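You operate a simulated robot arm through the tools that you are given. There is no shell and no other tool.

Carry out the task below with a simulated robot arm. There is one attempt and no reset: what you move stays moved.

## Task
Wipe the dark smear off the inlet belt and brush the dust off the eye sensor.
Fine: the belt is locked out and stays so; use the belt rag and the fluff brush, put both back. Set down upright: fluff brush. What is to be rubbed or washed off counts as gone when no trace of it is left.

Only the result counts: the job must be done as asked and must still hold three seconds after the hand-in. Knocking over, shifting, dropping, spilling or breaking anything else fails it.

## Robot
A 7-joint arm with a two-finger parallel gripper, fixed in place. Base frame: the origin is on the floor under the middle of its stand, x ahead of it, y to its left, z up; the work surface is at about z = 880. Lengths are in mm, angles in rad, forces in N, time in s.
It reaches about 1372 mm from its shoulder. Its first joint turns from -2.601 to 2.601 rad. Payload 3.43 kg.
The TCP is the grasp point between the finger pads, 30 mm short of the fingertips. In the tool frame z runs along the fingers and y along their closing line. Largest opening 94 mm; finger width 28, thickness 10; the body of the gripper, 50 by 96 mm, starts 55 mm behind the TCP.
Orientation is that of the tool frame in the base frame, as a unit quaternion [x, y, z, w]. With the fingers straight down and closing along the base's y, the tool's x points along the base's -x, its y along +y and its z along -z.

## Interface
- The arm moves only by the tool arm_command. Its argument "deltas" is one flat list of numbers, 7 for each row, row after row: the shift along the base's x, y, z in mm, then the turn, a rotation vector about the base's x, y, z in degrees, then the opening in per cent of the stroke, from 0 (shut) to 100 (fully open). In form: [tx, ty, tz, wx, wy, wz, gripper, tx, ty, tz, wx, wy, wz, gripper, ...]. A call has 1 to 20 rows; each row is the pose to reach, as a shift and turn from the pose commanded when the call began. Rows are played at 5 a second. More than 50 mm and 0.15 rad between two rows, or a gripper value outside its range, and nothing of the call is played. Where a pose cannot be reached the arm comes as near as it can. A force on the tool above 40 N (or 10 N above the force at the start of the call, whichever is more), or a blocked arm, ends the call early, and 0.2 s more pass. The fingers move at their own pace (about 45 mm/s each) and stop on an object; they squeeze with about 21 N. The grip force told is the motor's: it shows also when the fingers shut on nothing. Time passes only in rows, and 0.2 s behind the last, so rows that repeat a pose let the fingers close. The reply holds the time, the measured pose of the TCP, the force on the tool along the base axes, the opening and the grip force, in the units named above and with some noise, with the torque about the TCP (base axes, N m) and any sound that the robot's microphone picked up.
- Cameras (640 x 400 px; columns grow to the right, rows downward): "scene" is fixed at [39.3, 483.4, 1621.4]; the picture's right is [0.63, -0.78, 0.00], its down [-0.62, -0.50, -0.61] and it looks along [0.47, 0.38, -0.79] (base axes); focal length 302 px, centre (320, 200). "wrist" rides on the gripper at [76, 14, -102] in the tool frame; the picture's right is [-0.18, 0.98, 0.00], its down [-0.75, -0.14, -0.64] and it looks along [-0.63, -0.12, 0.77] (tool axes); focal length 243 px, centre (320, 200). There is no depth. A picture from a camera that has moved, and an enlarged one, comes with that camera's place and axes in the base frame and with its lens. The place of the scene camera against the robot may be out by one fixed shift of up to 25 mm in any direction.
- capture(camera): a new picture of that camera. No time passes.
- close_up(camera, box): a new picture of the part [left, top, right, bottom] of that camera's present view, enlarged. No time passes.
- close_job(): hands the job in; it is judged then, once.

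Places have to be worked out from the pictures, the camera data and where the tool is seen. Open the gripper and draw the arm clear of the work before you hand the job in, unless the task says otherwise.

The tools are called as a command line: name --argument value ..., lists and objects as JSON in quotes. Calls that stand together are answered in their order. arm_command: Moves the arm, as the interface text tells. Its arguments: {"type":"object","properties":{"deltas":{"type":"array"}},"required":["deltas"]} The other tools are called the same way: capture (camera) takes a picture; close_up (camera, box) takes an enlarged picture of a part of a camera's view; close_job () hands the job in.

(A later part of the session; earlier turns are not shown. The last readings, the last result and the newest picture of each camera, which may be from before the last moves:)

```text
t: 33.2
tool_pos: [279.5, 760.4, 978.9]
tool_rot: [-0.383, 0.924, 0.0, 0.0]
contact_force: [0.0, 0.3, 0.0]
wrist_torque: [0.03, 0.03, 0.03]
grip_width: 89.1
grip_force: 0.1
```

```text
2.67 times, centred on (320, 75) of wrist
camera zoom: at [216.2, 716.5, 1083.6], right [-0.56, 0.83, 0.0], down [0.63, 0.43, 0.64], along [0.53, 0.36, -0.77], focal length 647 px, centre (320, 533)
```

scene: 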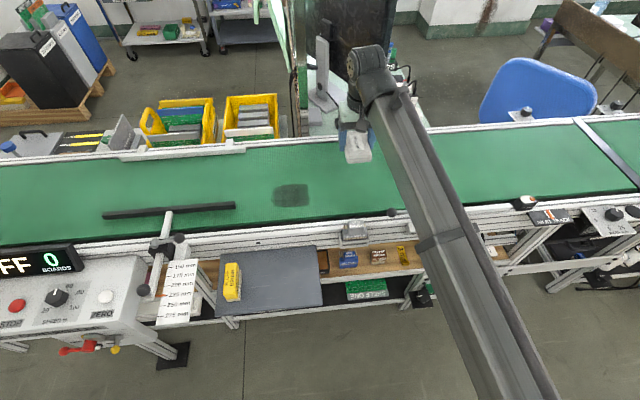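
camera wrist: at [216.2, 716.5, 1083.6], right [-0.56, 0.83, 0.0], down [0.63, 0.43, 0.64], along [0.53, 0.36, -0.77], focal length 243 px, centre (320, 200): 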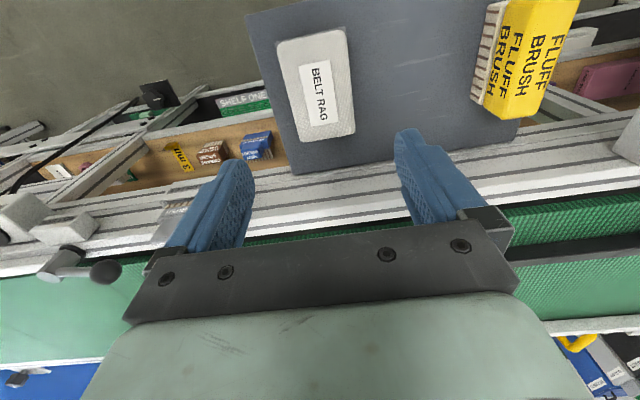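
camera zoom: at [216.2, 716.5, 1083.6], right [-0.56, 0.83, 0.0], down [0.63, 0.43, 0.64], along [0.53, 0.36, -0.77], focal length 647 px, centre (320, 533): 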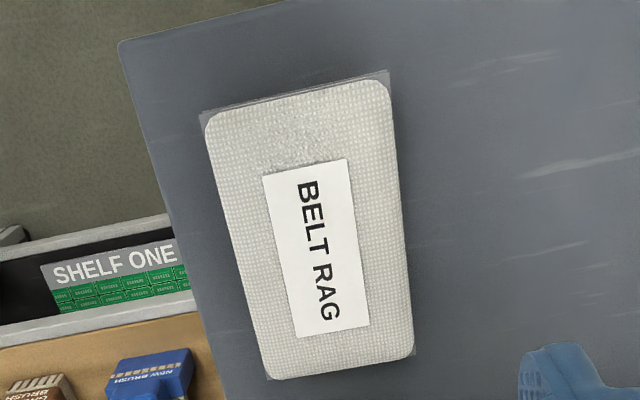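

The rag is back in its original place. Before taking the brush I'll move over to the eye sensor for a look with the wrist camera, to measure its height and the dusted face.

arm_command --deltas '[30.5, -23.4, 28, 0, 0, 0, 95, 61, -46.8, 56, 0, 0, 0, 95, 91.6, -70.2, 84, 0, 0, 0, 95, 122.1, -93.6, 112, 0, 0, 0, 95, 152.7, -117, 140, 0, 0, 0, 95, 183.2, -140.4, 140, 0, 0, 0, 95, 213.7, -163.8, 140, 0, 0, 0, 95, 244.3, -187.1, 140, 0, 0, 0, 95, 274.8, -210.5, 140, 0, 0, 0, 95, 305.3, -233.9, 140, 0, 0, 0, 95, 335.9, -257.3, 140, 0, 0, 0, 95, 366.4, -280.7, 140, 0, 0, 0, 95, 396.9, -304.1, 140, 0, 0, 0, 95, 427.5, -327.5, 140, 0, 0, 0, 95, 458, -350.9, 140, 0, 0, 0, 95, 488.5, -374.3, 140, 0, 0, 0, 95, 519.1, -397.7, 140, 0, 0, 0, 95, 549.6, -421.1, 140, 0, 0, 0, 95, 549.6, -421.1, 140, 0, 0, 0, 95]'

capture --camera "wrist"

capture --camera "scene"

```text
t: 37.2
tool_pos: [829.8, 338.8, 1120.0]
tool_rot: [-0.383, 0.924, 0.001, 0.0]
contact_force: [0.6, 0.2, 1.1]
wrist_torque: [-0.01, -0.01, 0.0]
grip_width: 89.6
grip_force: 0.2
```

```text
taken
camera wrist: at [765.9, 294.3, 1222.9], right [-0.56, 0.83, 0.0], down [0.63, 0.43, 0.64], along [0.53, 0.36, -0.77], focal length 243 px, centre (320, 200)
```

wrist: 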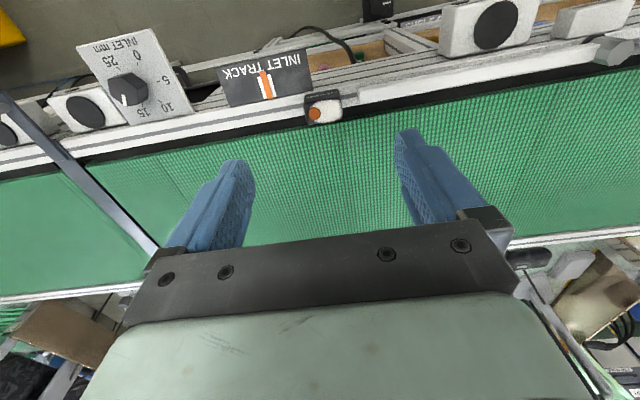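

```text
taken
```

scene: 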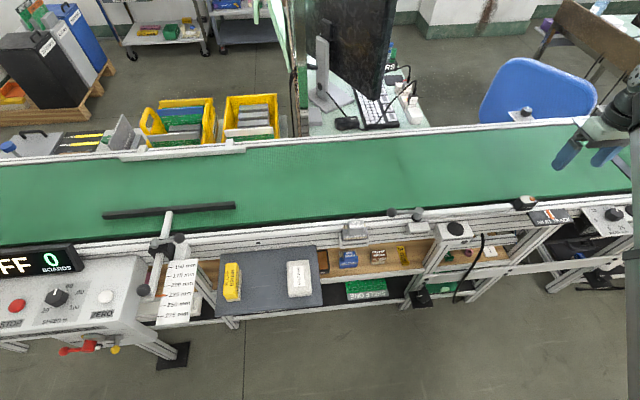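

The belt looks clean in the scene view, and the sensor is visible in the wrist view. I'll zoom in on it.

close_up --camera "wrist" --box '[270, 70, 380, 140]'

close_up --camera "scene" --box '[500, 180, 550, 220]'

close_up --camera "scene" --box '[220, 140, 380, 240]'

```text
5.71 times, centred on (325, 105) of wrist
camera zoom: at [765.9, 294.3, 1222.9], right [-0.56, 0.83, 0.0], down [0.63, 0.43, 0.64], along [0.53, 0.36, -0.77], focal length 1386 px, centre (291, 743)
```

zoom: 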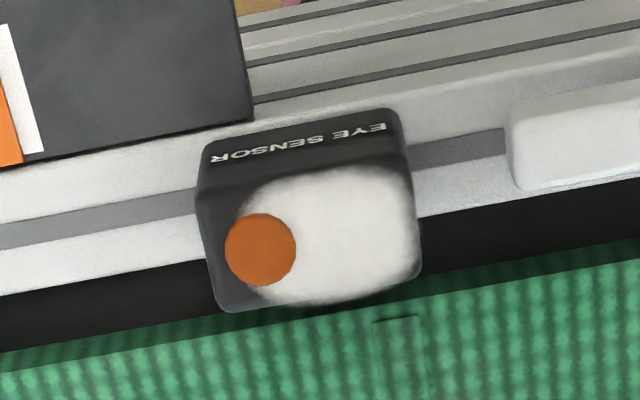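

```text
10.00 times, centred on (525, 200) of scene
camera zoom: at [39.3, 483.4, 1621.4], right [0.63, -0.78, 0.0], down [-0.62, -0.5, -0.61], along [0.47, 0.38, -0.79], focal length 3018 px, centre (-1730, 200)
```

zoom: 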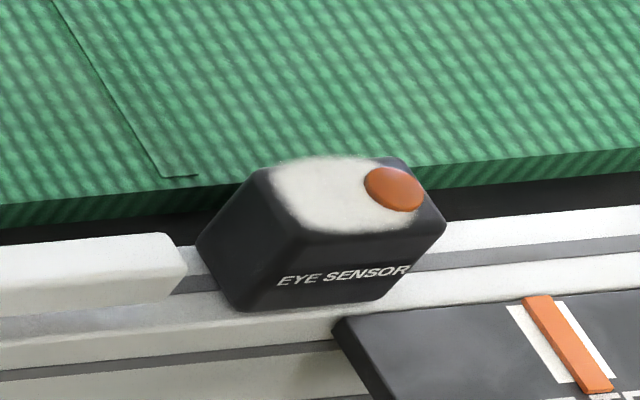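

```text
4.00 times, centred on (300, 190) of scene
camera zoom: at [39.3, 483.4, 1621.4], right [0.63, -0.78, 0.0], down [-0.62, -0.5, -0.61], along [0.47, 0.38, -0.79], focal length 1207 px, centre (400, 240)
```

zoom: 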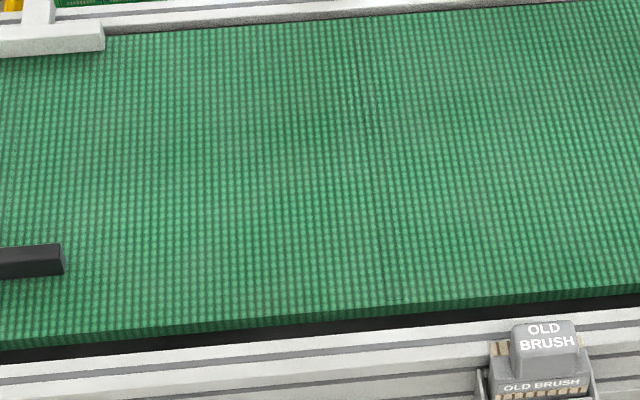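

The belt is clean. The sensor's top is a roughly 44 × 35 mm face covered with dust. I'll come closer for a second view to get its height.

arm_command --deltas '[7, 7, -36, 0, 0, 0, 95, 14, 14, -72, 0, 0, 0, 95, 20, 20, -108, 0, 0, 0, 95, 20, 20, -108, 0, 0, 0, 95]'

capture --camera "wrist"

close_up --camera "wrist" --box '[250, 50, 410, 150]'

capture --camera "scene"

```text
t: 38.2
tool_pos: [849.9, 360.0, 1009.6]
tool_rot: [-0.382, 0.924, 0.0, -0.001]
contact_force: [-0.9, -0.7, 0.8]
wrist_torque: [0.0, 0.02, 0.02]
grip_width: 89.2
grip_force: 0.1
```

```text
taken
camera wrist: at [785.5, 315.6, 1113.1], right [-0.56, 0.83, 0.0], down [0.63, 0.43, 0.64], along [0.53, 0.36, -0.77], focal length 243 px, centre (320, 200)
```

wrist: 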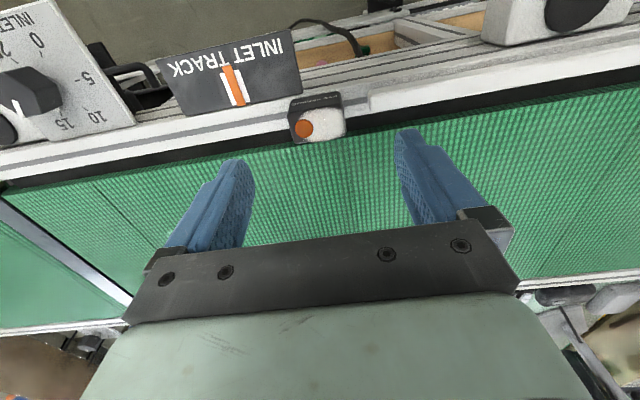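

```text
4.00 times, centred on (330, 100) of wrist
camera zoom: at [785.5, 315.6, 1113.1], right [-0.56, 0.83, 0.0], down [0.63, 0.43, 0.64], along [0.53, 0.36, -0.77], focal length 970 px, centre (280, 600)
```

zoom: 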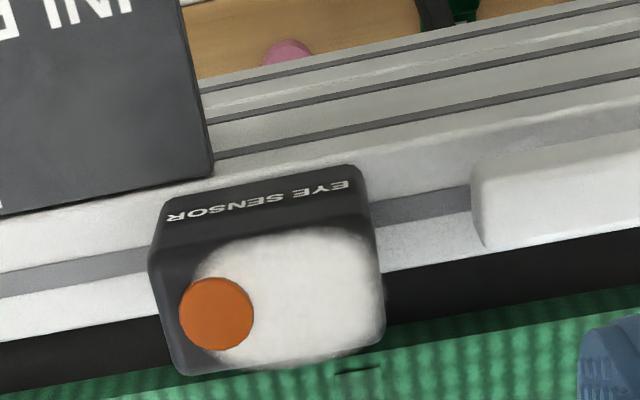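

```text
taken
```

scene: 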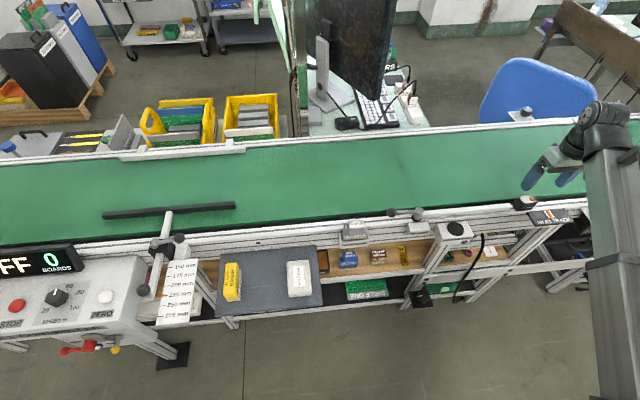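

The sensor's top face is about 41 × 25 mm, centred near (850, 357) at z about 930, and nearby items (sign about 910, rail lower) are below that. Now I'll go back to the ledge, staying high, to fetch the fluff brush.

arm_command --deltas '[-35, 26.2, 23, 0, 0, 0, 80, -70, 52.3, 46, 0, 0, 0, 80, -105, 78.5, 69, 0, 0, 0, 80, -140, 104.7, 92, 0, 0, 0, 80, -175, 130.8, 110, 0, 0, 0, 80, -210, 157, 110, 0, 0, 0, 80, -245, 183.2, 110, 0, 0, 0, 80, -280, 209.4, 110, 0, 0, 0, 80, -315, 235.5, 110, 0, 0, 0, 80, -350, 261.7, 110, 0, 0, 0, 80, -385, 287.9, 110, 0, 0, 0, 80, -420, 314, 110, 0, 0, 0, 80, -455, 340.2, 110, 0, 0, 0, 80, -490, 366.4, 110, 0, 0, 0, 80, -525, 392.5, 110, 0, 0, 0, 80, -560, 418.7, 110, 0, 0, 0, 80, -595, 444.9, 110, 0, 0, 0, 80, -630, 471, 110, 0, 0, 0, 80, -665, 497.2, 110, 0, 0, 0, 80, -699.7, 523.3, 110, 0, 0, 0, 80]'

capture --camera "wrist"

```text
t: 42.4
tool_pos: [150.9, 883.8, 1121.5]
tool_rot: [-0.383, 0.924, 0.0, 0.0]
contact_force: [0.4, 0.2, 0.6]
wrist_torque: [0.03, 0.02, 0.01]
grip_width: 75.5
grip_force: 0.1
```

```text
taken
camera wrist: at [86.2, 839.6, 1225.4], right [-0.56, 0.83, 0.0], down [0.63, 0.43, 0.64], along [0.53, 0.36, -0.77], focal length 243 px, centre (320, 200)
```

wrist: 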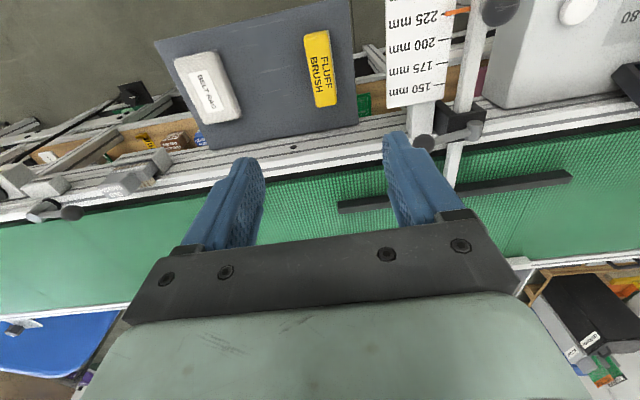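

The brush stands untouched below, with the scale plate about 90 mm off to the side, clear of the gripper. I'll descend to just above the brush top and check alignment.

arm_command --deltas '[0, 0, -45, 0, 0, 0, 75, 0, 0, -90, 0, 0, 0, 75, 0, 0, -135, 0, 0, 0, 75, 0, 0, -175, 0, 0, 0, 75, 0, 0, -215, 0, 0, 0, 75, 0, 0, -215, 0, 0, 0, 75]'

capture --camera "wrist"

close_up --camera "scene" --box '[130, 200, 330, 325]'

```text
t: 43.8
tool_pos: [150.6, 882.6, 905.6]
tool_rot: [-0.383, 0.924, 0.0, 0.0]
contact_force: [0.4, -0.7, 0.5]
wrist_torque: [0.01, -0.01, -0.03]
grip_width: 70.5
grip_force: 0.1
```

```text
taken
camera wrist: at [85.6, 839.0, 1008.5], right [-0.56, 0.83, 0.0], down [0.63, 0.43, 0.64], along [0.53, 0.36, -0.77], focal length 243 px, centre (320, 200)
```

wrist: 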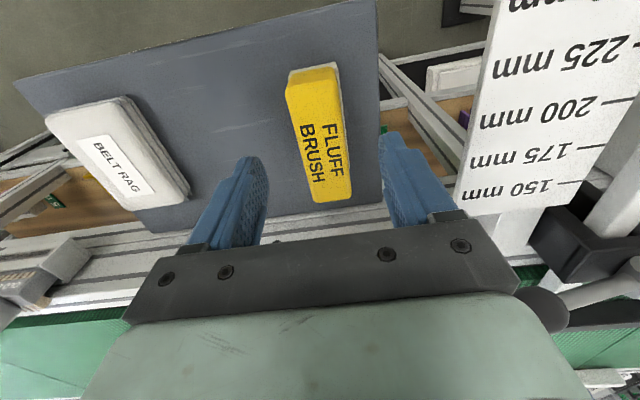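

```text
3.20 times, centred on (230, 262) of scene
camera zoom: at [39.3, 483.4, 1621.4], right [0.63, -0.78, 0.0], down [-0.62, -0.5, -0.61], along [0.47, 0.38, -0.79], focal length 966 px, centre (608, 0)
```

zoom: 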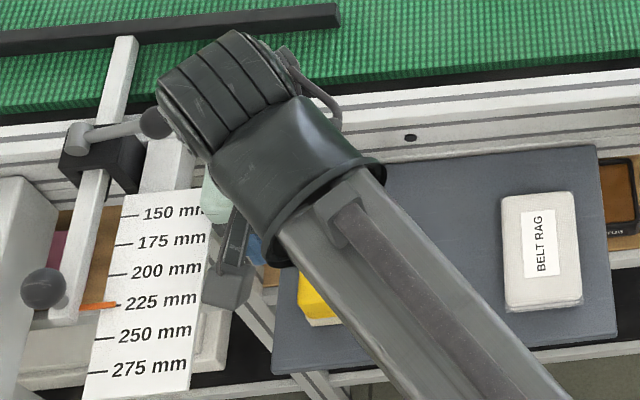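

The brush centre is about (152, 887), a couple of millimetres off the TCP, and its width of about 32 mm lies along the closing line. I'll correct, lower until the fingertips are about 23 mm above the ledge (on the yellow body), and close.

arm_command --deltas '[1.7, 3.7, -15, 0, 0, 0, 75, 1.7, 3.7, -35, 0, 0, 0, 75, 1.7, 3.7, -53, 0, 0, 0, 75, 1.7, 3.7, -53, 0, 0, 0, 75]'

capture --camera "wrist"

```text
t: 44.8
tool_pos: [153.2, 885.9, 852.8]
tool_rot: [-0.383, 0.924, -0.001, 0.0]
contact_force: [0.0, -1.0, 0.3]
wrist_torque: [-0.02, 0.03, -0.01]
grip_width: 70.2
grip_force: 0.0
```

```text
taken
camera wrist: at [88.1, 842.5, 955.9], right [-0.56, 0.83, 0.0], down [0.63, 0.43, 0.64], along [0.53, 0.36, -0.77], focal length 243 px, centre (320, 200)
```

wrist: 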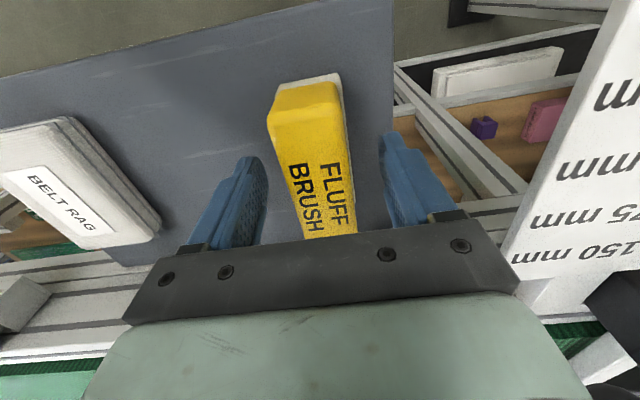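

The fingers straddle the brush body with no contact. Closing now.

arm_command --deltas '[0, 0, 0, 0, 0, 0, 50, 0, 0, 0, 0, 0, 0, 30, 0, 0, 0, 0, 0, 0, 10, 0, 0, 0, 0, 0, 0, 10, 0, 0, 0, 0, 0, 0, 10]'

capture --camera "wrist"

```text
t: 46.0
tool_pos: [153.8, 886.5, 852.1]
tool_rot: [-0.382, 0.924, 0.0, 0.0]
contact_force: [-1.0, -0.6, 1.3]
wrist_torque: [0.05, 0.04, 0.01]
grip_width: 36.0
grip_force: 20.8
```

```text
taken
camera wrist: at [88.0, 842.5, 956.1], right [-0.56, 0.83, 0.0], down [0.63, 0.43, 0.64], along [0.53, 0.36, -0.77], focal length 243 px, centre (320, 200)
```

wrist: 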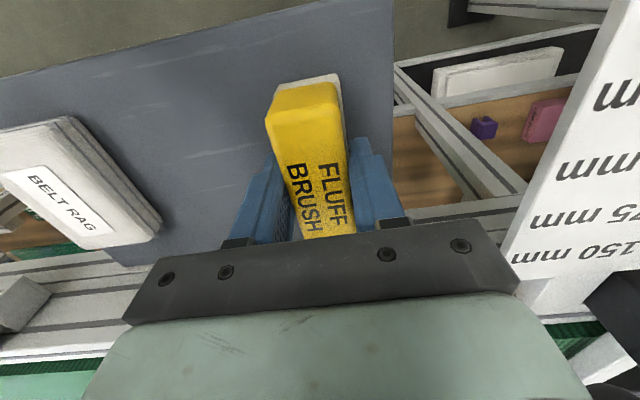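

Gripped firmly at 36 mm with 21 N. I'll lift straight up and check the hold.

arm_command --deltas '[0, 0, 10, 0, 0, 0, 10, 0, 0, 35, 0, 0, 0, 10, 0, 0, 75, 0, 0, 0, 10, 0, 0, 120, 0, 0, 0, 10, 0, 0, 165, 0, 0, 0, 10, 0, 0, 210, 0, 0, 0, 10, 0, 0, 255, 0, 0, 0, 10, 0, 0, 268, 0, 0, 0, 10, 0, 0, 268, 0, 0, 0, 10]'

capture --camera "wrist"

capture --camera "scene"

```text
t: 48.0
tool_pos: [153.4, 885.8, 1121.8]
tool_rot: [-0.383, 0.924, 0.0, 0.0]
contact_force: [0.1, 0.4, -1.1]
wrist_torque: [0.03, 0.0, -0.03]
grip_width: 36.1
grip_force: 20.7
```

```text
taken
camera wrist: at [89.4, 842.6, 1224.4], right [-0.56, 0.83, 0.0], down [0.63, 0.43, 0.64], along [0.53, 0.36, -0.77], focal length 243 px, centre (320, 200)
```

wrist: 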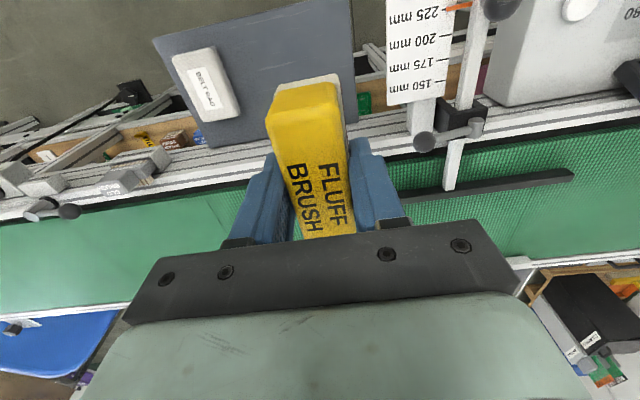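

```text
taken
```

scene: 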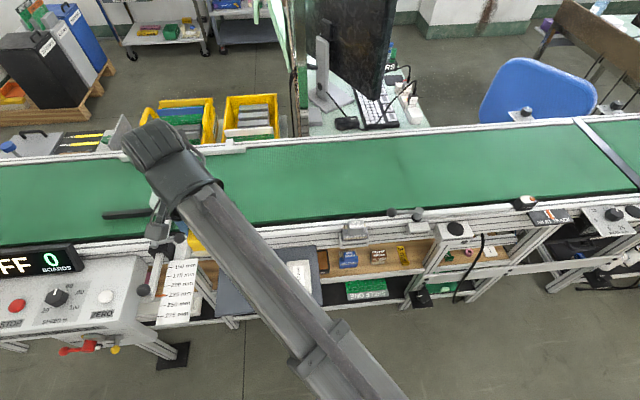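

The brush is held upright and level. I'll carry it, staying high, to above the eye sensor.

arm_command --deltas '[34.9, -26.5, 0, 0, 0, 0, 10, 69.7, -52.9, 0, 0, 0, 0, 10, 104.6, -79.4, 0, 0, 0, 0, 10, 139.4, -105.8, 0, 0, 0, 0, 10, 174.3, -132.3, 0, 0, 0, 0, 10, 209.1, -158.7, 0, 0, 0, 0, 10, 244, -185.2, 0, 0, 0, 0, 10, 278.8, -211.6, 0, 0, 0, 0, 10, 313.7, -238.1, 0, 0, 0, 0, 10, 348.5, -264.5, 0, 0, 0, 0, 10, 383.4, -291, 0, 0, 0, 0, 10, 418.2, -317.4, 0, 0, 0, 0, 10, 453.1, -343.9, 0, 0, 0, 0, 10, 487.9, -370.3, 0, 0, 0, 0, 10, 522.8, -396.8, 0, 0, 0, 0, 10, 557.6, -423.2, 0, 0, 0, 0, 10, 592.5, -449.7, 0, 0, 0, 0, 10, 627.3, -476.1, 0, 0, 0, 0, 10, 662.2, -502.6, 0, 0, 0, 0, 10, 697, -529, 0, 0, 0, 0, 10]'

capture --camera "wrist"

capture --camera "scene"

```text
t: 52.2
tool_pos: [850.7, 357.4, 1121.6]
tool_rot: [-0.382, 0.924, -0.001, 0.0]
contact_force: [-0.5, -0.1, -0.2]
wrist_torque: [-0.06, -0.03, 0.0]
grip_width: 35.9
grip_force: 21.5
```

```text
taken
camera wrist: at [785.9, 313.4, 1224.8], right [-0.57, 0.82, 0.0], down [0.63, 0.43, 0.64], along [0.53, 0.36, -0.77], focal length 243 px, centre (320, 200)
```

wrist: 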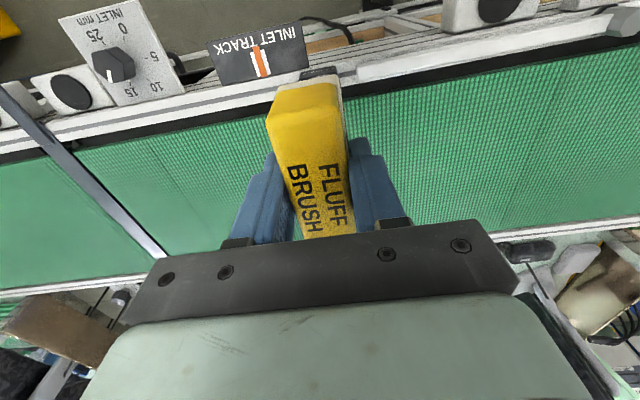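

```text
taken
```

scene: 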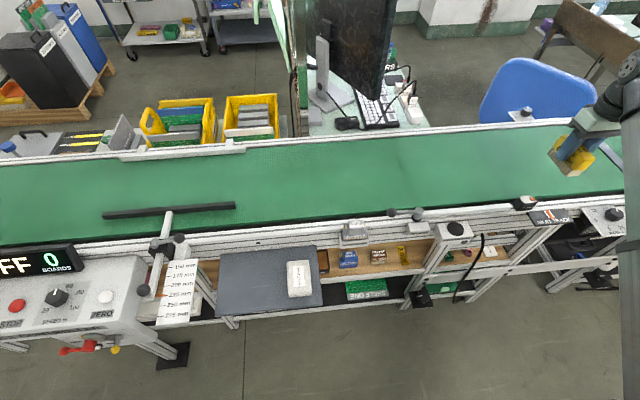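

The brush is over the sensor and the scene camera can see both. I'll lower to TCP 1000, with the bristles about 17 mm above the estimated sensor top, and check.

arm_command --deltas '[1, -0.5, -40, 0, 0, 0, 10, 1, -0.5, -80, 0, 0, 0, 10, 1, -0.5, -110, 0, 0, 0, 10, 1, -0.5, -120, 0, 0, 0, 10, 1, -0.5, -120, 0, 0, 0, 10]'

close_up --camera "scene" --box '[480, 140, 600, 230]'

capture --camera "wrist"

```text
t: 53.4
tool_pos: [850.0, 356.2, 1000.0]
tool_rot: [-0.382, 0.924, 0.0, 0.0]
contact_force: [-0.4, 0.2, 0.1]
wrist_torque: [0.01, 0.0, -0.02]
grip_width: 36.0
grip_force: 20.9
```

```text
4.44 times, centred on (540, 185) of scene
camera zoom: at [39.3, 483.4, 1621.4], right [0.63, -0.78, 0.0], down [-0.62, -0.5, -0.61], along [0.47, 0.38, -0.79], focal length 1341 px, centre (-658, 267)
```

zoom: 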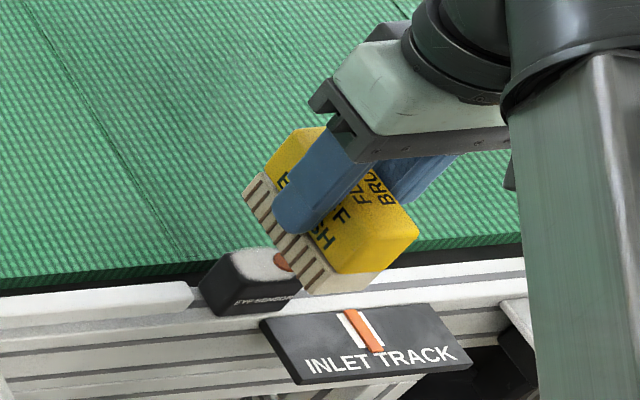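

```text
taken
camera wrist: at [785.5, 312.7, 1104.5], right [-0.56, 0.83, 0.0], down [0.63, 0.43, 0.64], along [0.53, 0.36, -0.77], focal length 243 px, centre (320, 200)
```

wrist: 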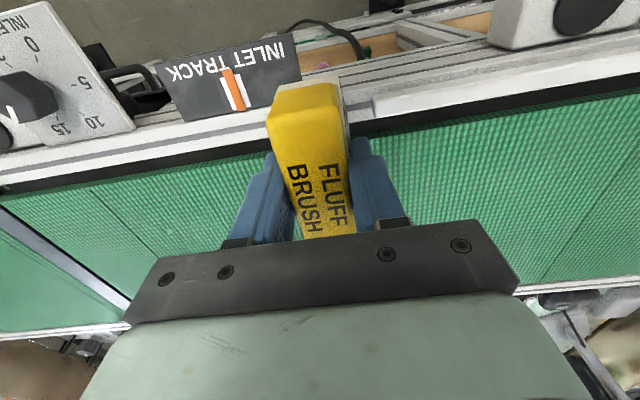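

The brush is directly over the sensor. I'll descend in small steps to find contact.

arm_command --deltas '[0, 0, -5, 0, 0, 0, 10, 0, 0, -9, 0, 0, 0, 10, 0, 0, -11, 0, 0, 0, 10, 0, 0, -11, 0, 0, 0, 10]'

close_up --camera "scene" --box '[480, 140, 600, 230]'

```text
t: 54.4
tool_pos: [850.2, 357.2, 990.5]
tool_rot: [-0.382, 0.924, 0.001, 0.0]
contact_force: [-0.6, 0.8, -0.5]
wrist_torque: [-0.02, 0.01, -0.03]
grip_width: 35.9
grip_force: 20.8
```

```text
4.44 times, centred on (540, 185) of scene
camera zoom: at [39.3, 483.4, 1621.4], right [0.63, -0.78, 0.0], down [-0.62, -0.5, -0.61], along [0.47, 0.38, -0.79], focal length 1341 px, centre (-658, 267)
```

zoom: 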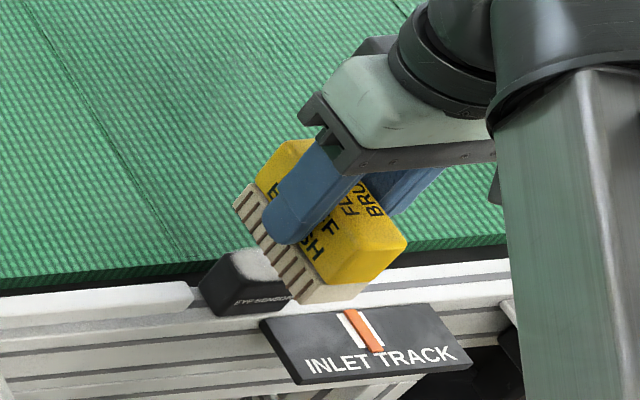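

Still no touch at about 989. Going on in 1.5 mm steps.

arm_command --deltas '[0, 0, -1.5, 0, 0, 0, 10, 0, 0, -3, 0, 0, 0, 10, 0, 0, -4, 0, 0, 0, 10, 0, 0, -4, 0, 0, 0, 10]'

```text
t: 55.4
tool_pos: [849.8, 357.6, 985.0]
tool_rot: [-0.383, 0.924, 0.0, -0.001]
contact_force: [-0.4, -0.4, -0.7]
wrist_torque: [0.0, 0.0, -0.03]
grip_width: 36.2
grip_force: 20.8
```

No contact yet at about 985. Down another 2 mm.

arm_command --deltas '[0, 0, -1, 0, 0, 0, 10, 0, 0, -2, 0, 0, 0, 10, 0, 0, -2, 0, 0, 0, 10]'

close_up --camera "scene" --box '[490, 160, 590, 230]'

```text
t: 56.2
tool_pos: [849.8, 356.8, 983.8]
tool_rot: [-0.383, 0.924, 0.0, 0.001]
contact_force: [-1.1, -0.4, -0.6]
wrist_torque: [0.01, 0.01, 0.01]
grip_width: 35.9
grip_force: 20.8
```

```text
5.71 times, centred on (540, 195) of scene
camera zoom: at [39.3, 483.4, 1621.4], right [0.63, -0.78, 0.0], down [-0.62, -0.5, -0.61], along [0.47, 0.38, -0.79], focal length 1724 px, centre (-937, 229)
```

zoom: 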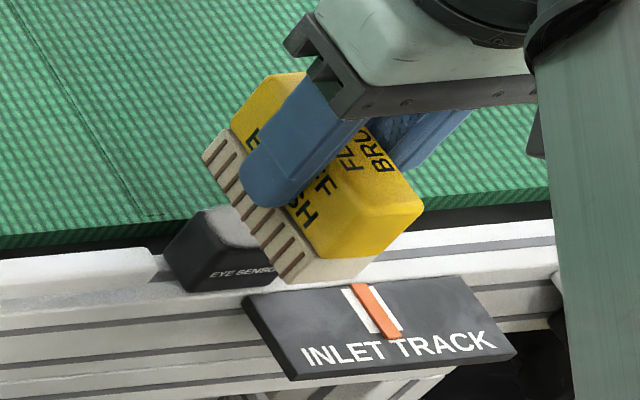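

The bristles look very close to the sensor top, still no force. Lowering 2 mm more.

arm_command --deltas '[0, 0, -1, 0, 0, 0, 10, 0, 0, -2, 0, 0, 0, 10, 0, 0, -2, 0, 0, 0, 10]'

```text
t: 57.0
tool_pos: [850.6, 358.2, 982.3]
tool_rot: [-0.382, 0.924, 0.0, 0.0]
contact_force: [-0.8, -0.4, -1.8]
wrist_torque: [0.02, 0.02, -0.06]
grip_width: 36.0
grip_force: 21.0
```

arm_command --deltas '[0, 0, -1, 0, 0, 0, 10, 0, 0, -2, 0, 0, 0, 10, 0, 0, -2, 0, 0, 0, 10]'

close_up --camera "scene" --box '[490, 160, 590, 230]'

```text
t: 57.8
tool_pos: [850.9, 356.4, 979.6]
tool_rot: [-0.383, 0.924, 0.0, 0.0]
contact_force: [0.5, -0.1, -0.6]
wrist_torque: [-0.02, 0.02, 0.04]
grip_width: 35.8
grip_force: 20.9
```

```text
5.71 times, centred on (540, 195) of scene
camera zoom: at [39.3, 483.4, 1621.4], right [0.63, -0.78, 0.0], down [-0.62, -0.5, -0.61], along [0.47, 0.38, -0.79], focal length 1724 px, centre (-937, 229)
```

zoom: 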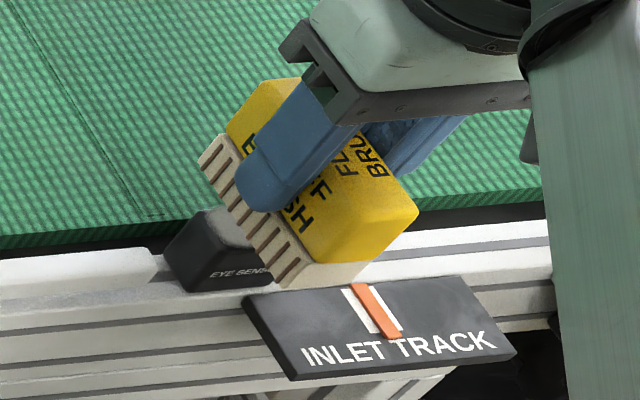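

I missed a note on the last step: it showed no force at about 979, with the bristles just over the sensor top. I'll keep going down in small steps and read the force.

arm_command --deltas '[0, 0, -1, 0, 0, 0, 10, 0, 0, -2, 0, 0, 0, 10, 0, 0, -3, 0, 0, 0, 10, 0, 0, -3, 0, 0, 0, 10]'

close_up --camera "scene" --box '[490, 160, 590, 230]'

```text
t: 58.8
tool_pos: [850.9, 356.5, 976.6]
tool_rot: [-0.383, 0.924, 0.0, 0.0]
contact_force: [0.4, 0.7, -0.6]
wrist_torque: [0.0, -0.01, -0.01]
grip_width: 36.0
grip_force: 21.1
```

```text
5.71 times, centred on (540, 195) of scene
camera zoom: at [39.3, 483.4, 1621.4], right [0.63, -0.78, 0.0], down [-0.62, -0.5, -0.61], along [0.47, 0.38, -0.79], focal length 1724 px, centre (-937, 229)
```

zoom: 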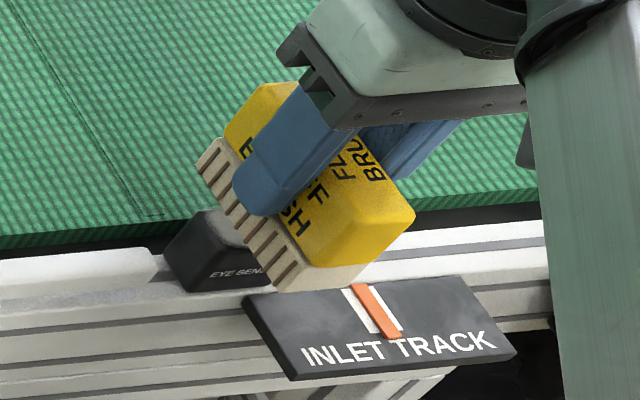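

Still no contact at 976; my sensor-height estimate may be a few millimetres too high. I'll keep descending slowly in 2–3 mm increments.

arm_command --deltas '[0, 0, -1, 0, 0, 0, 10, 0, 0, -2, 0, 0, 0, 10, 0, 0, -2, 0, 0, 0, 10]'

close_up --camera "scene" --box '[500, 170, 560, 220]'

close_up --camera "wrist" --box '[220, 40, 420, 165]'

```text
t: 59.6
tool_pos: [850.7, 357.1, 973.7]
tool_rot: [-0.383, 0.924, 0.0, 0.001]
contact_force: [-0.1, 0.0, -0.6]
wrist_torque: [0.0, 0.01, -0.02]
grip_width: 36.1
grip_force: 20.9
```

```text
8.00 times, centred on (530, 195) of scene
camera zoom: at [39.3, 483.4, 1621.4], right [0.63, -0.78, 0.0], down [-0.62, -0.5, -0.61], along [0.47, 0.38, -0.79], focal length 2414 px, centre (-1360, 240)
```

zoom: 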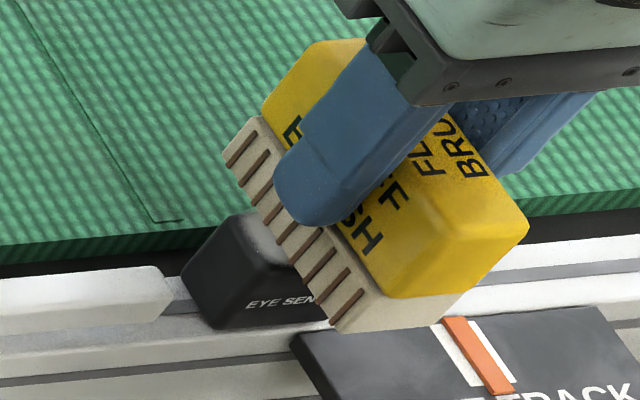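

```text
3.20 times, centred on (320, 102) of wrist
camera zoom: at [786.0, 312.8, 1078.3], right [-0.56, 0.83, 0.0], down [0.63, 0.43, 0.64], along [0.53, 0.36, -0.77], focal length 776 px, centre (320, 512)
```

zoom: 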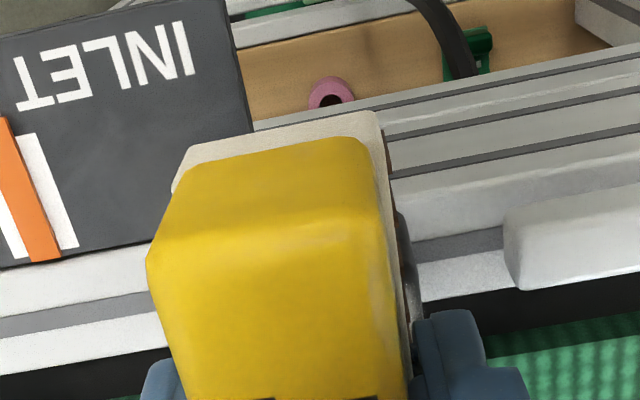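

Still free at 974. Since the brush's near end overhangs the INLET TRACK sign, I'll shift the brush 25 mm toward the belt (still fully covering the sensor), then continue down.

arm_command --deltas '[9, 9, 0, 0, 0, 0, 10, 17.7, 17.7, 0, 0, 0, 0, 10, 17.7, 17.7, -1, 0, 0, 0, 10, 17.7, 17.7, -2, 0, 0, 0, 10, 17.7, 17.7, -2, 0, 0, 0, 10]'

close_up --camera "scene" --box '[500, 170, 560, 220]'

capture --camera "wrist"

```text
t: 60.8
tool_pos: [867.7, 374.2, 973.6]
tool_rot: [-0.382, 0.924, 0.0, 0.0]
contact_force: [0.1, 0.1, -0.7]
wrist_torque: [-0.03, 0.03, -0.01]
grip_width: 35.8
grip_force: 21.4
```

```text
8.00 times, centred on (530, 195) of scene
camera zoom: at [39.3, 483.4, 1621.4], right [0.63, -0.78, 0.0], down [-0.62, -0.5, -0.61], along [0.47, 0.38, -0.79], focal length 2414 px, centre (-1360, 240)
```

zoom: 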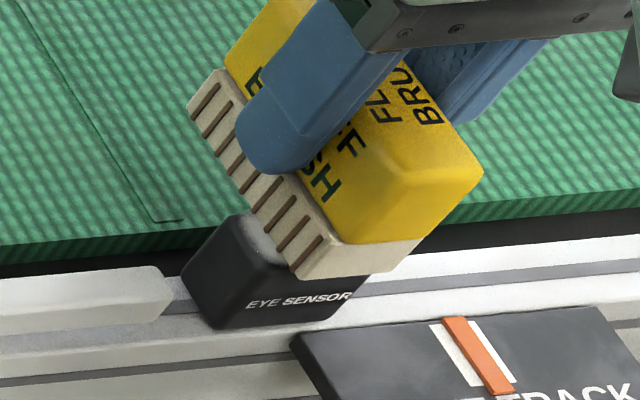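

```text
taken
camera wrist: at [803.7, 330.4, 1076.5], right [-0.56, 0.83, 0.0], down [0.63, 0.43, 0.64], along [0.53, 0.36, -0.77], focal length 243 px, centre (320, 200)
```

wrist: 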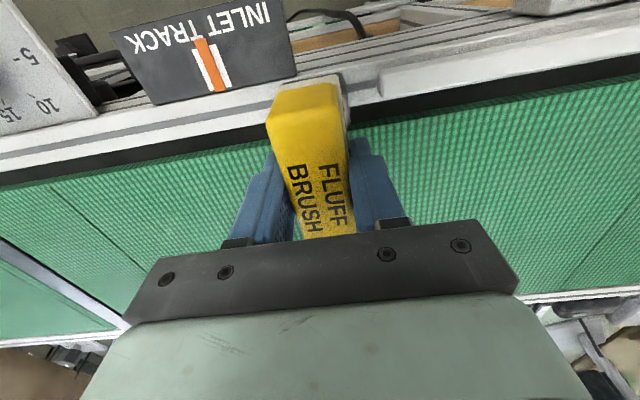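

The brush's near end now sits right over the sensor's top and clear of the sign. I'll continue down 2 mm at a time until contact.

arm_command --deltas '[0, 0, -1, 0, 0, 0, 10, 0, 0, -2, 0, 0, 0, 10, 0, 0, -2, 0, 0, 0, 10]'

```text
t: 61.6
tool_pos: [869.0, 374.0, 971.1]
tool_rot: [-0.383, 0.924, 0.0, 0.0]
contact_force: [-0.4, 0.4, -0.7]
wrist_torque: [0.02, -0.01, -0.03]
grip_width: 35.8
grip_force: 20.4
```

No contact at 970 yet; continuing another 2 mm.

arm_command --deltas '[0, 0, -1, 0, 0, 0, 10, 0, 0, -2, 0, 0, 0, 10, 0, 0, -2, 0, 0, 0, 10]'

close_up --camera "scene" --box '[500, 170, 560, 220]'

```text
t: 62.4
tool_pos: [867.4, 374.9, 969.8]
tool_rot: [-0.383, 0.924, 0.0, 0.0]
contact_force: [-0.4, -0.5, -1.6]
wrist_torque: [-0.03, 0.0, -0.01]
grip_width: 36.0
grip_force: 20.8
```

```text
8.00 times, centred on (530, 195) of scene
camera zoom: at [39.3, 483.4, 1621.4], right [0.63, -0.78, 0.0], down [-0.62, -0.5, -0.61], along [0.47, 0.38, -0.79], focal length 2414 px, centre (-1360, 240)
```

zoom: 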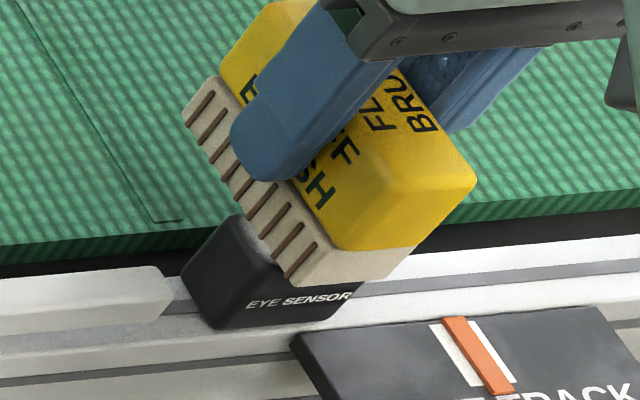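

Still about zero force at 968, with the bristles visually just above the sensor edge. Two more millimetres down.

arm_command --deltas '[0, 0, -1, 0, 0, 0, 10, 0, 0, -2, 0, 0, 0, 10, 0, 0, -2, 0, 0, 0, 10]'

```text
t: 63.2
tool_pos: [867.4, 374.4, 967.7]
tool_rot: [-0.383, 0.924, 0.0, 0.0]
contact_force: [-0.1, -0.1, 19.0]
wrist_torque: [-0.14, 0.11, -0.01]
grip_width: 35.7
grip_force: 21.1
```

Contact: 19 N at TCP about 967. I'll ease up 1 mm for a gentler touch and brush back and forth ±26 mm along the belt direction, staying on the sensor.

arm_command --deltas '[0, 0, 1, 0, 0, 0, 10, 7.1, -7.1, 1, 0, 0, 0, 10, 14.1, -14.1, 1, 0, 0, 0, 10, 18.4, -18.4, 1, 0, 0, 0, 10, 10, -10, 1, 0, 0, 0, 10, 3, -3, 1, 0, 0, 0, 10, -4, 4, 1, 0, 0, 0, 10, -11, 11, 1, 0, 0, 0, 10, -18.4, 18.4, 1, 0, 0, 0, 10, -11, 11, 1, 0, 0, 0, 10, -4, 4, 1, 0, 0, 0, 10, 3, -3, 1, 0, 0, 0, 10, 10, -10, 1, 0, 0, 0, 10, 18.4, -18.4, 1, 0, 0, 0, 10]'

close_up --camera "scene" --box '[500, 170, 560, 220]'

capture --camera "wrist"

```text
t: 66.2
tool_pos: [886.7, 356.2, 967.8]
tool_rot: [-0.382, 0.924, 0.0, 0.0]
contact_force: [-0.7, 0.8, 0.6]
wrist_torque: [0.0, 0.03, 0.04]
grip_width: 35.9
grip_force: 20.5
```

```text
8.00 times, centred on (530, 195) of scene
camera zoom: at [39.3, 483.4, 1621.4], right [0.63, -0.78, 0.0], down [-0.62, -0.5, -0.61], along [0.47, 0.38, -0.79], focal length 2414 px, centre (-1360, 240)
```

zoom: 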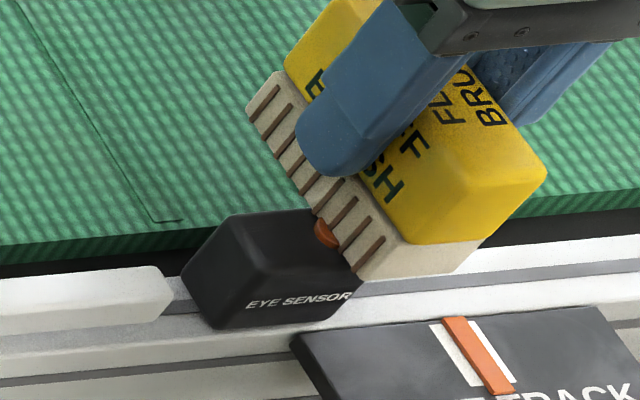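

```text
taken
camera wrist: at [822.3, 312.2, 1071.6], right [-0.56, 0.83, 0.0], down [0.63, 0.43, 0.64], along [0.53, 0.36, -0.77], focal length 243 px, centre (320, 200)
```

wrist: 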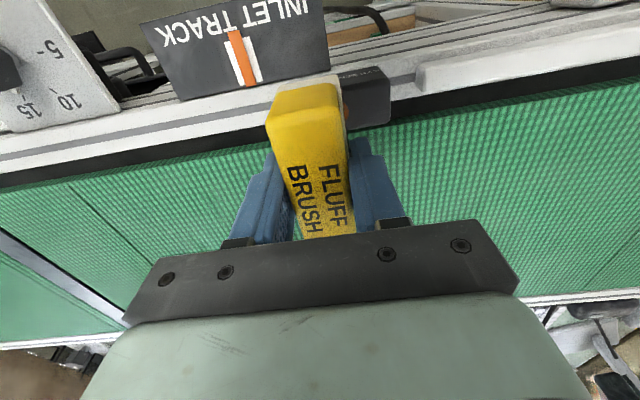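

The exposed part of the sensor top is already clean and the lens is showing. I'll lift clear and inspect the whole face.

arm_command --deltas '[0, 0, 15, 0, 0, 0, 10, 0, 0, 50, 0, 0, 0, 10, 10, -10, 95, 0, 0, 0, 10, 20, -20, 130, 0, 0, 0, 10, 45, -45, 153, 0, 0, 0, 10, 45, -45, 153, 0, 0, 0, 10]'

close_up --camera "scene" --box '[505, 180, 555, 220]'

capture --camera "wrist"

```text
t: 67.6
tool_pos: [930.8, 310.2, 1121.1]
tool_rot: [-0.383, 0.924, 0.001, 0.0]
contact_force: [0.8, -0.7, -1.1]
wrist_torque: [0.05, 0.02, 0.03]
grip_width: 36.0
grip_force: 20.9
```

```text
10.00 times, centred on (530, 200) of scene
camera zoom: at [39.3, 483.4, 1621.4], right [0.63, -0.78, 0.0], down [-0.62, -0.5, -0.61], along [0.47, 0.38, -0.79], focal length 3018 px, centre (-1780, 200)
```

zoom: 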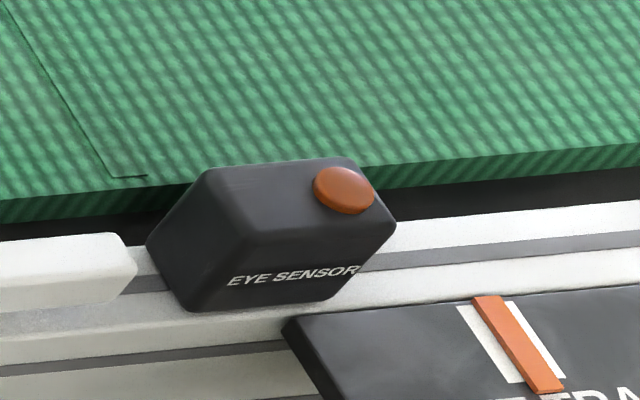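

```text
taken
camera wrist: at [866.6, 266.8, 1225.0], right [-0.56, 0.83, 0.0], down [0.63, 0.43, 0.64], along [0.53, 0.36, -0.77], focal length 243 px, centre (320, 200)
```

wrist: 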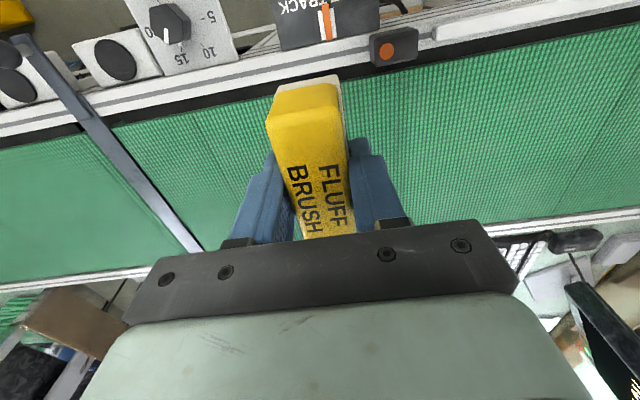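

The sensor looks clean from the scene camera. I'll double-check with an enlarged wrist view before returning the brush.

close_up --camera "wrist" --box '[350, 15, 440, 75]'

capture --camera "scene"

```text
6.67 times, centred on (395, 45) of wrist
camera zoom: at [866.6, 266.8, 1225.0], right [-0.56, 0.83, 0.0], down [0.63, 0.43, 0.64], along [0.53, 0.36, -0.77], focal length 1618 px, centre (-180, 1233)
```

zoom: 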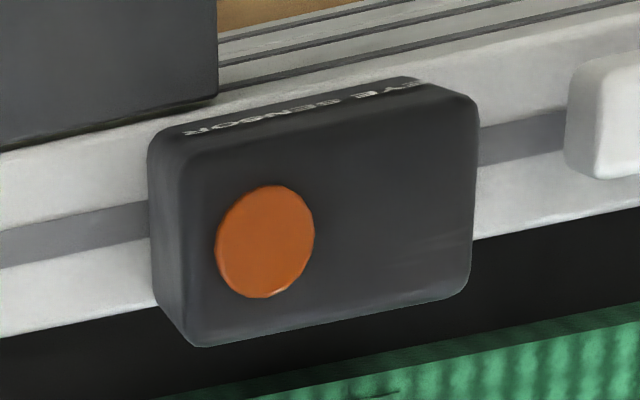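

```text
taken
```

scene: 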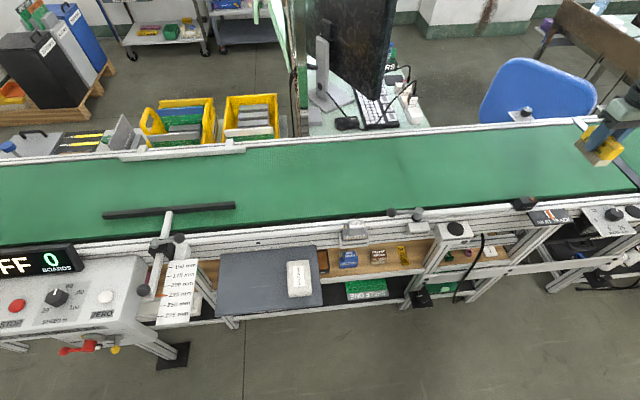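

The dust is completely gone and the sensor hasn't moved. I'll carry the brush back to above its original spot on the ledge.

arm_command --deltas '[-33.9, 25, 0, 0, 0, 0, 10, -67.8, 50, 0, 0, 0, 0, 10, -101.6, 75, 0, 0, 0, 0, 10, -135.5, 100, 0, 0, 0, 0, 10, -169.4, 125, 0, 0, 0, 0, 10, -203.2, 150.1, 0, 0, 0, 0, 10, -237.1, 175.1, 0, 0, 0, 0, 10, -271, 200.1, 0, 0, 0, 0, 10, -304.9, 225.1, 0, 0, 0, 0, 10, -338.7, 250.1, 0, 0, 0, 0, 10, -372.6, 275.1, 0, 0, 0, 0, 10, -406.5, 300.1, 0, 0, 0, 0, 10, -440.4, 325.1, 0, 0, 0, 0, 10, -474.2, 350.1, 0, 0, 0, 0, 10, -508.1, 375.1, 0, 0, 0, 0, 10, -542, 400.1, 0, 0, 0, 0, 10, -575.9, 425.1, 0, 0, 0, 0, 10, -609.7, 450.1, 0, 0, 0, 0, 10, -643.6, 475.1, 0, 0, 0, 0, 10]'

capture --camera "wrist"

```text
t: 71.6
tool_pos: [287.2, 786.2, 1121.6]
tool_rot: [-0.383, 0.924, 0.0, 0.0]
contact_force: [-0.1, -0.1, -0.1]
wrist_torque: [-0.01, -0.02, 0.01]
grip_width: 36.4
grip_force: 21.0
```

```text
taken
camera wrist: at [223.1, 741.9, 1224.9], right [-0.56, 0.83, 0.0], down [0.63, 0.43, 0.64], along [0.53, 0.36, -0.77], focal length 243 px, centre (320, 200)
```

wrist: 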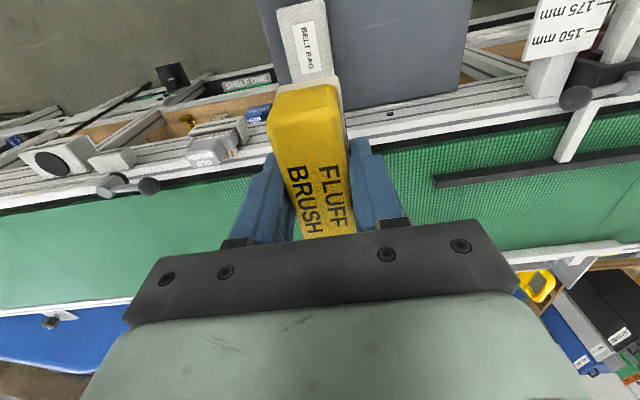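

The brush is still held level. I'll cover the last stretch to above its original place and start lowering.

arm_command --deltas '[-33.9, 25, 0, 0, 0, 0, 10, -67.8, 50, 0, 0, 0, 0, 10, -101.6, 75, 0, 0, 0, 0, 10, -135.5, 100.1, 0, 0, 0, 0, 10, -135.5, 100.1, -45, 0, 0, 0, 10, -135.5, 100.1, -90, 0, 0, 0, 10, -135.5, 100.1, -135, 0, 0, 0, 10, -135.5, 100.1, -180, 0, 0, 0, 10, -135.5, 100.1, -220, 0, 0, 0, 10, -135.5, 100.1, -245, 0, 0, 0, 10, -135.5, 100.1, -245, 0, 0, 0, 10]'

capture --camera "wrist"

close_up --camera "scene" --box '[130, 200, 330, 325]'

```text
t: 74.0
tool_pos: [151.5, 886.1, 875.1]
tool_rot: [-0.382, 0.924, 0.0, 0.0]
contact_force: [0.2, -0.2, 0.7]
wrist_torque: [0.01, 0.0, -0.01]
grip_width: 36.3
grip_force: 21.0
```

```text
taken
camera wrist: at [87.6, 842.4, 978.9], right [-0.56, 0.83, 0.0], down [0.63, 0.43, 0.64], along [0.53, 0.36, -0.77], focal length 243 px, centre (320, 200)
```

wrist: 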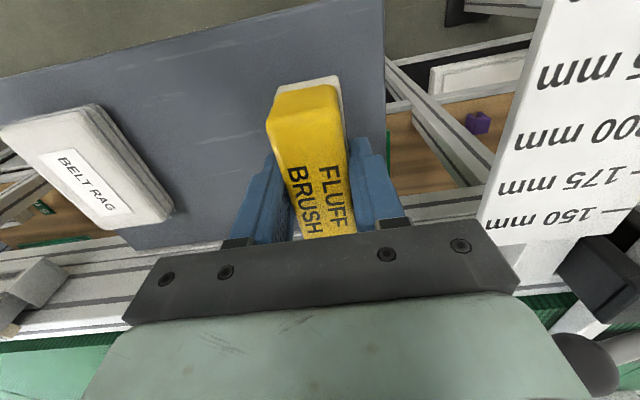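

```text
3.20 times, centred on (230, 262) of scene
camera zoom: at [39.3, 483.4, 1621.4], right [0.63, -0.78, 0.0], down [-0.62, -0.5, -0.61], along [0.47, 0.38, -0.79], focal length 966 px, centre (608, 0)
```

zoom: 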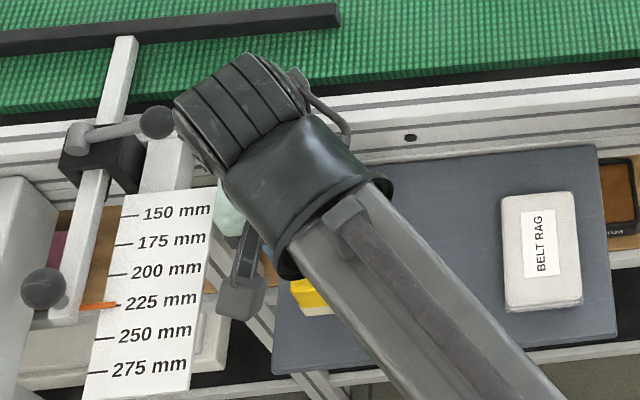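

The brush is over its spot with about 22 mm to go. I'll lower to just above the original grip height, then touch down gently.

arm_command --deltas '[0, 0, -10, 0, 0, 0, 10, 0, 0, -18, 0, 0, 0, 10, 0, 0, -21, 0, 0, 0, 10, 0, 0, -22, 0, 0, 0, 10, 0, 0, -22, 0, 0, 0, 10]'

```text
t: 75.2
tool_pos: [151.9, 886.0, 853.5]
tool_rot: [-0.383, 0.924, 0.0, 0.0]
contact_force: [0.1, -0.1, -0.5]
wrist_torque: [-0.01, 0.02, 0.0]
grip_width: 36.0
grip_force: 20.8
```

No load yet at 853. Down in 0.5–1 mm steps to find the ledge.

arm_command --deltas '[0, 0, -0.5, 0, 0, 0, 10, 0, 0, -1.2, 0, 0, 0, 10, 0, 0, -1.2, 0, 0, 0, 10]'

```text
t: 76.0
tool_pos: [151.2, 885.9, 852.3]
tool_rot: [-0.383, 0.924, -0.001, 0.0]
contact_force: [0.1, -0.7, -1.1]
wrist_torque: [0.0, 0.03, 0.03]
grip_width: 35.9
grip_force: 21.1
```

Still no load at 852. Another millimetre or so down.

arm_command --deltas '[0, 0, -0.6, 0, 0, 0, 10, 0, 0, -1.2, 0, 0, 0, 10, 0, 0, -1.2, 0, 0, 0, 10]'

```text
t: 76.8
tool_pos: [152.3, 885.9, 851.1]
tool_rot: [-0.382, 0.924, 0.0, 0.001]
contact_force: [-1.5, -0.3, 8.0]
wrist_torque: [0.24, -0.19, 0.04]
grip_width: 35.7
grip_force: 21.5
```

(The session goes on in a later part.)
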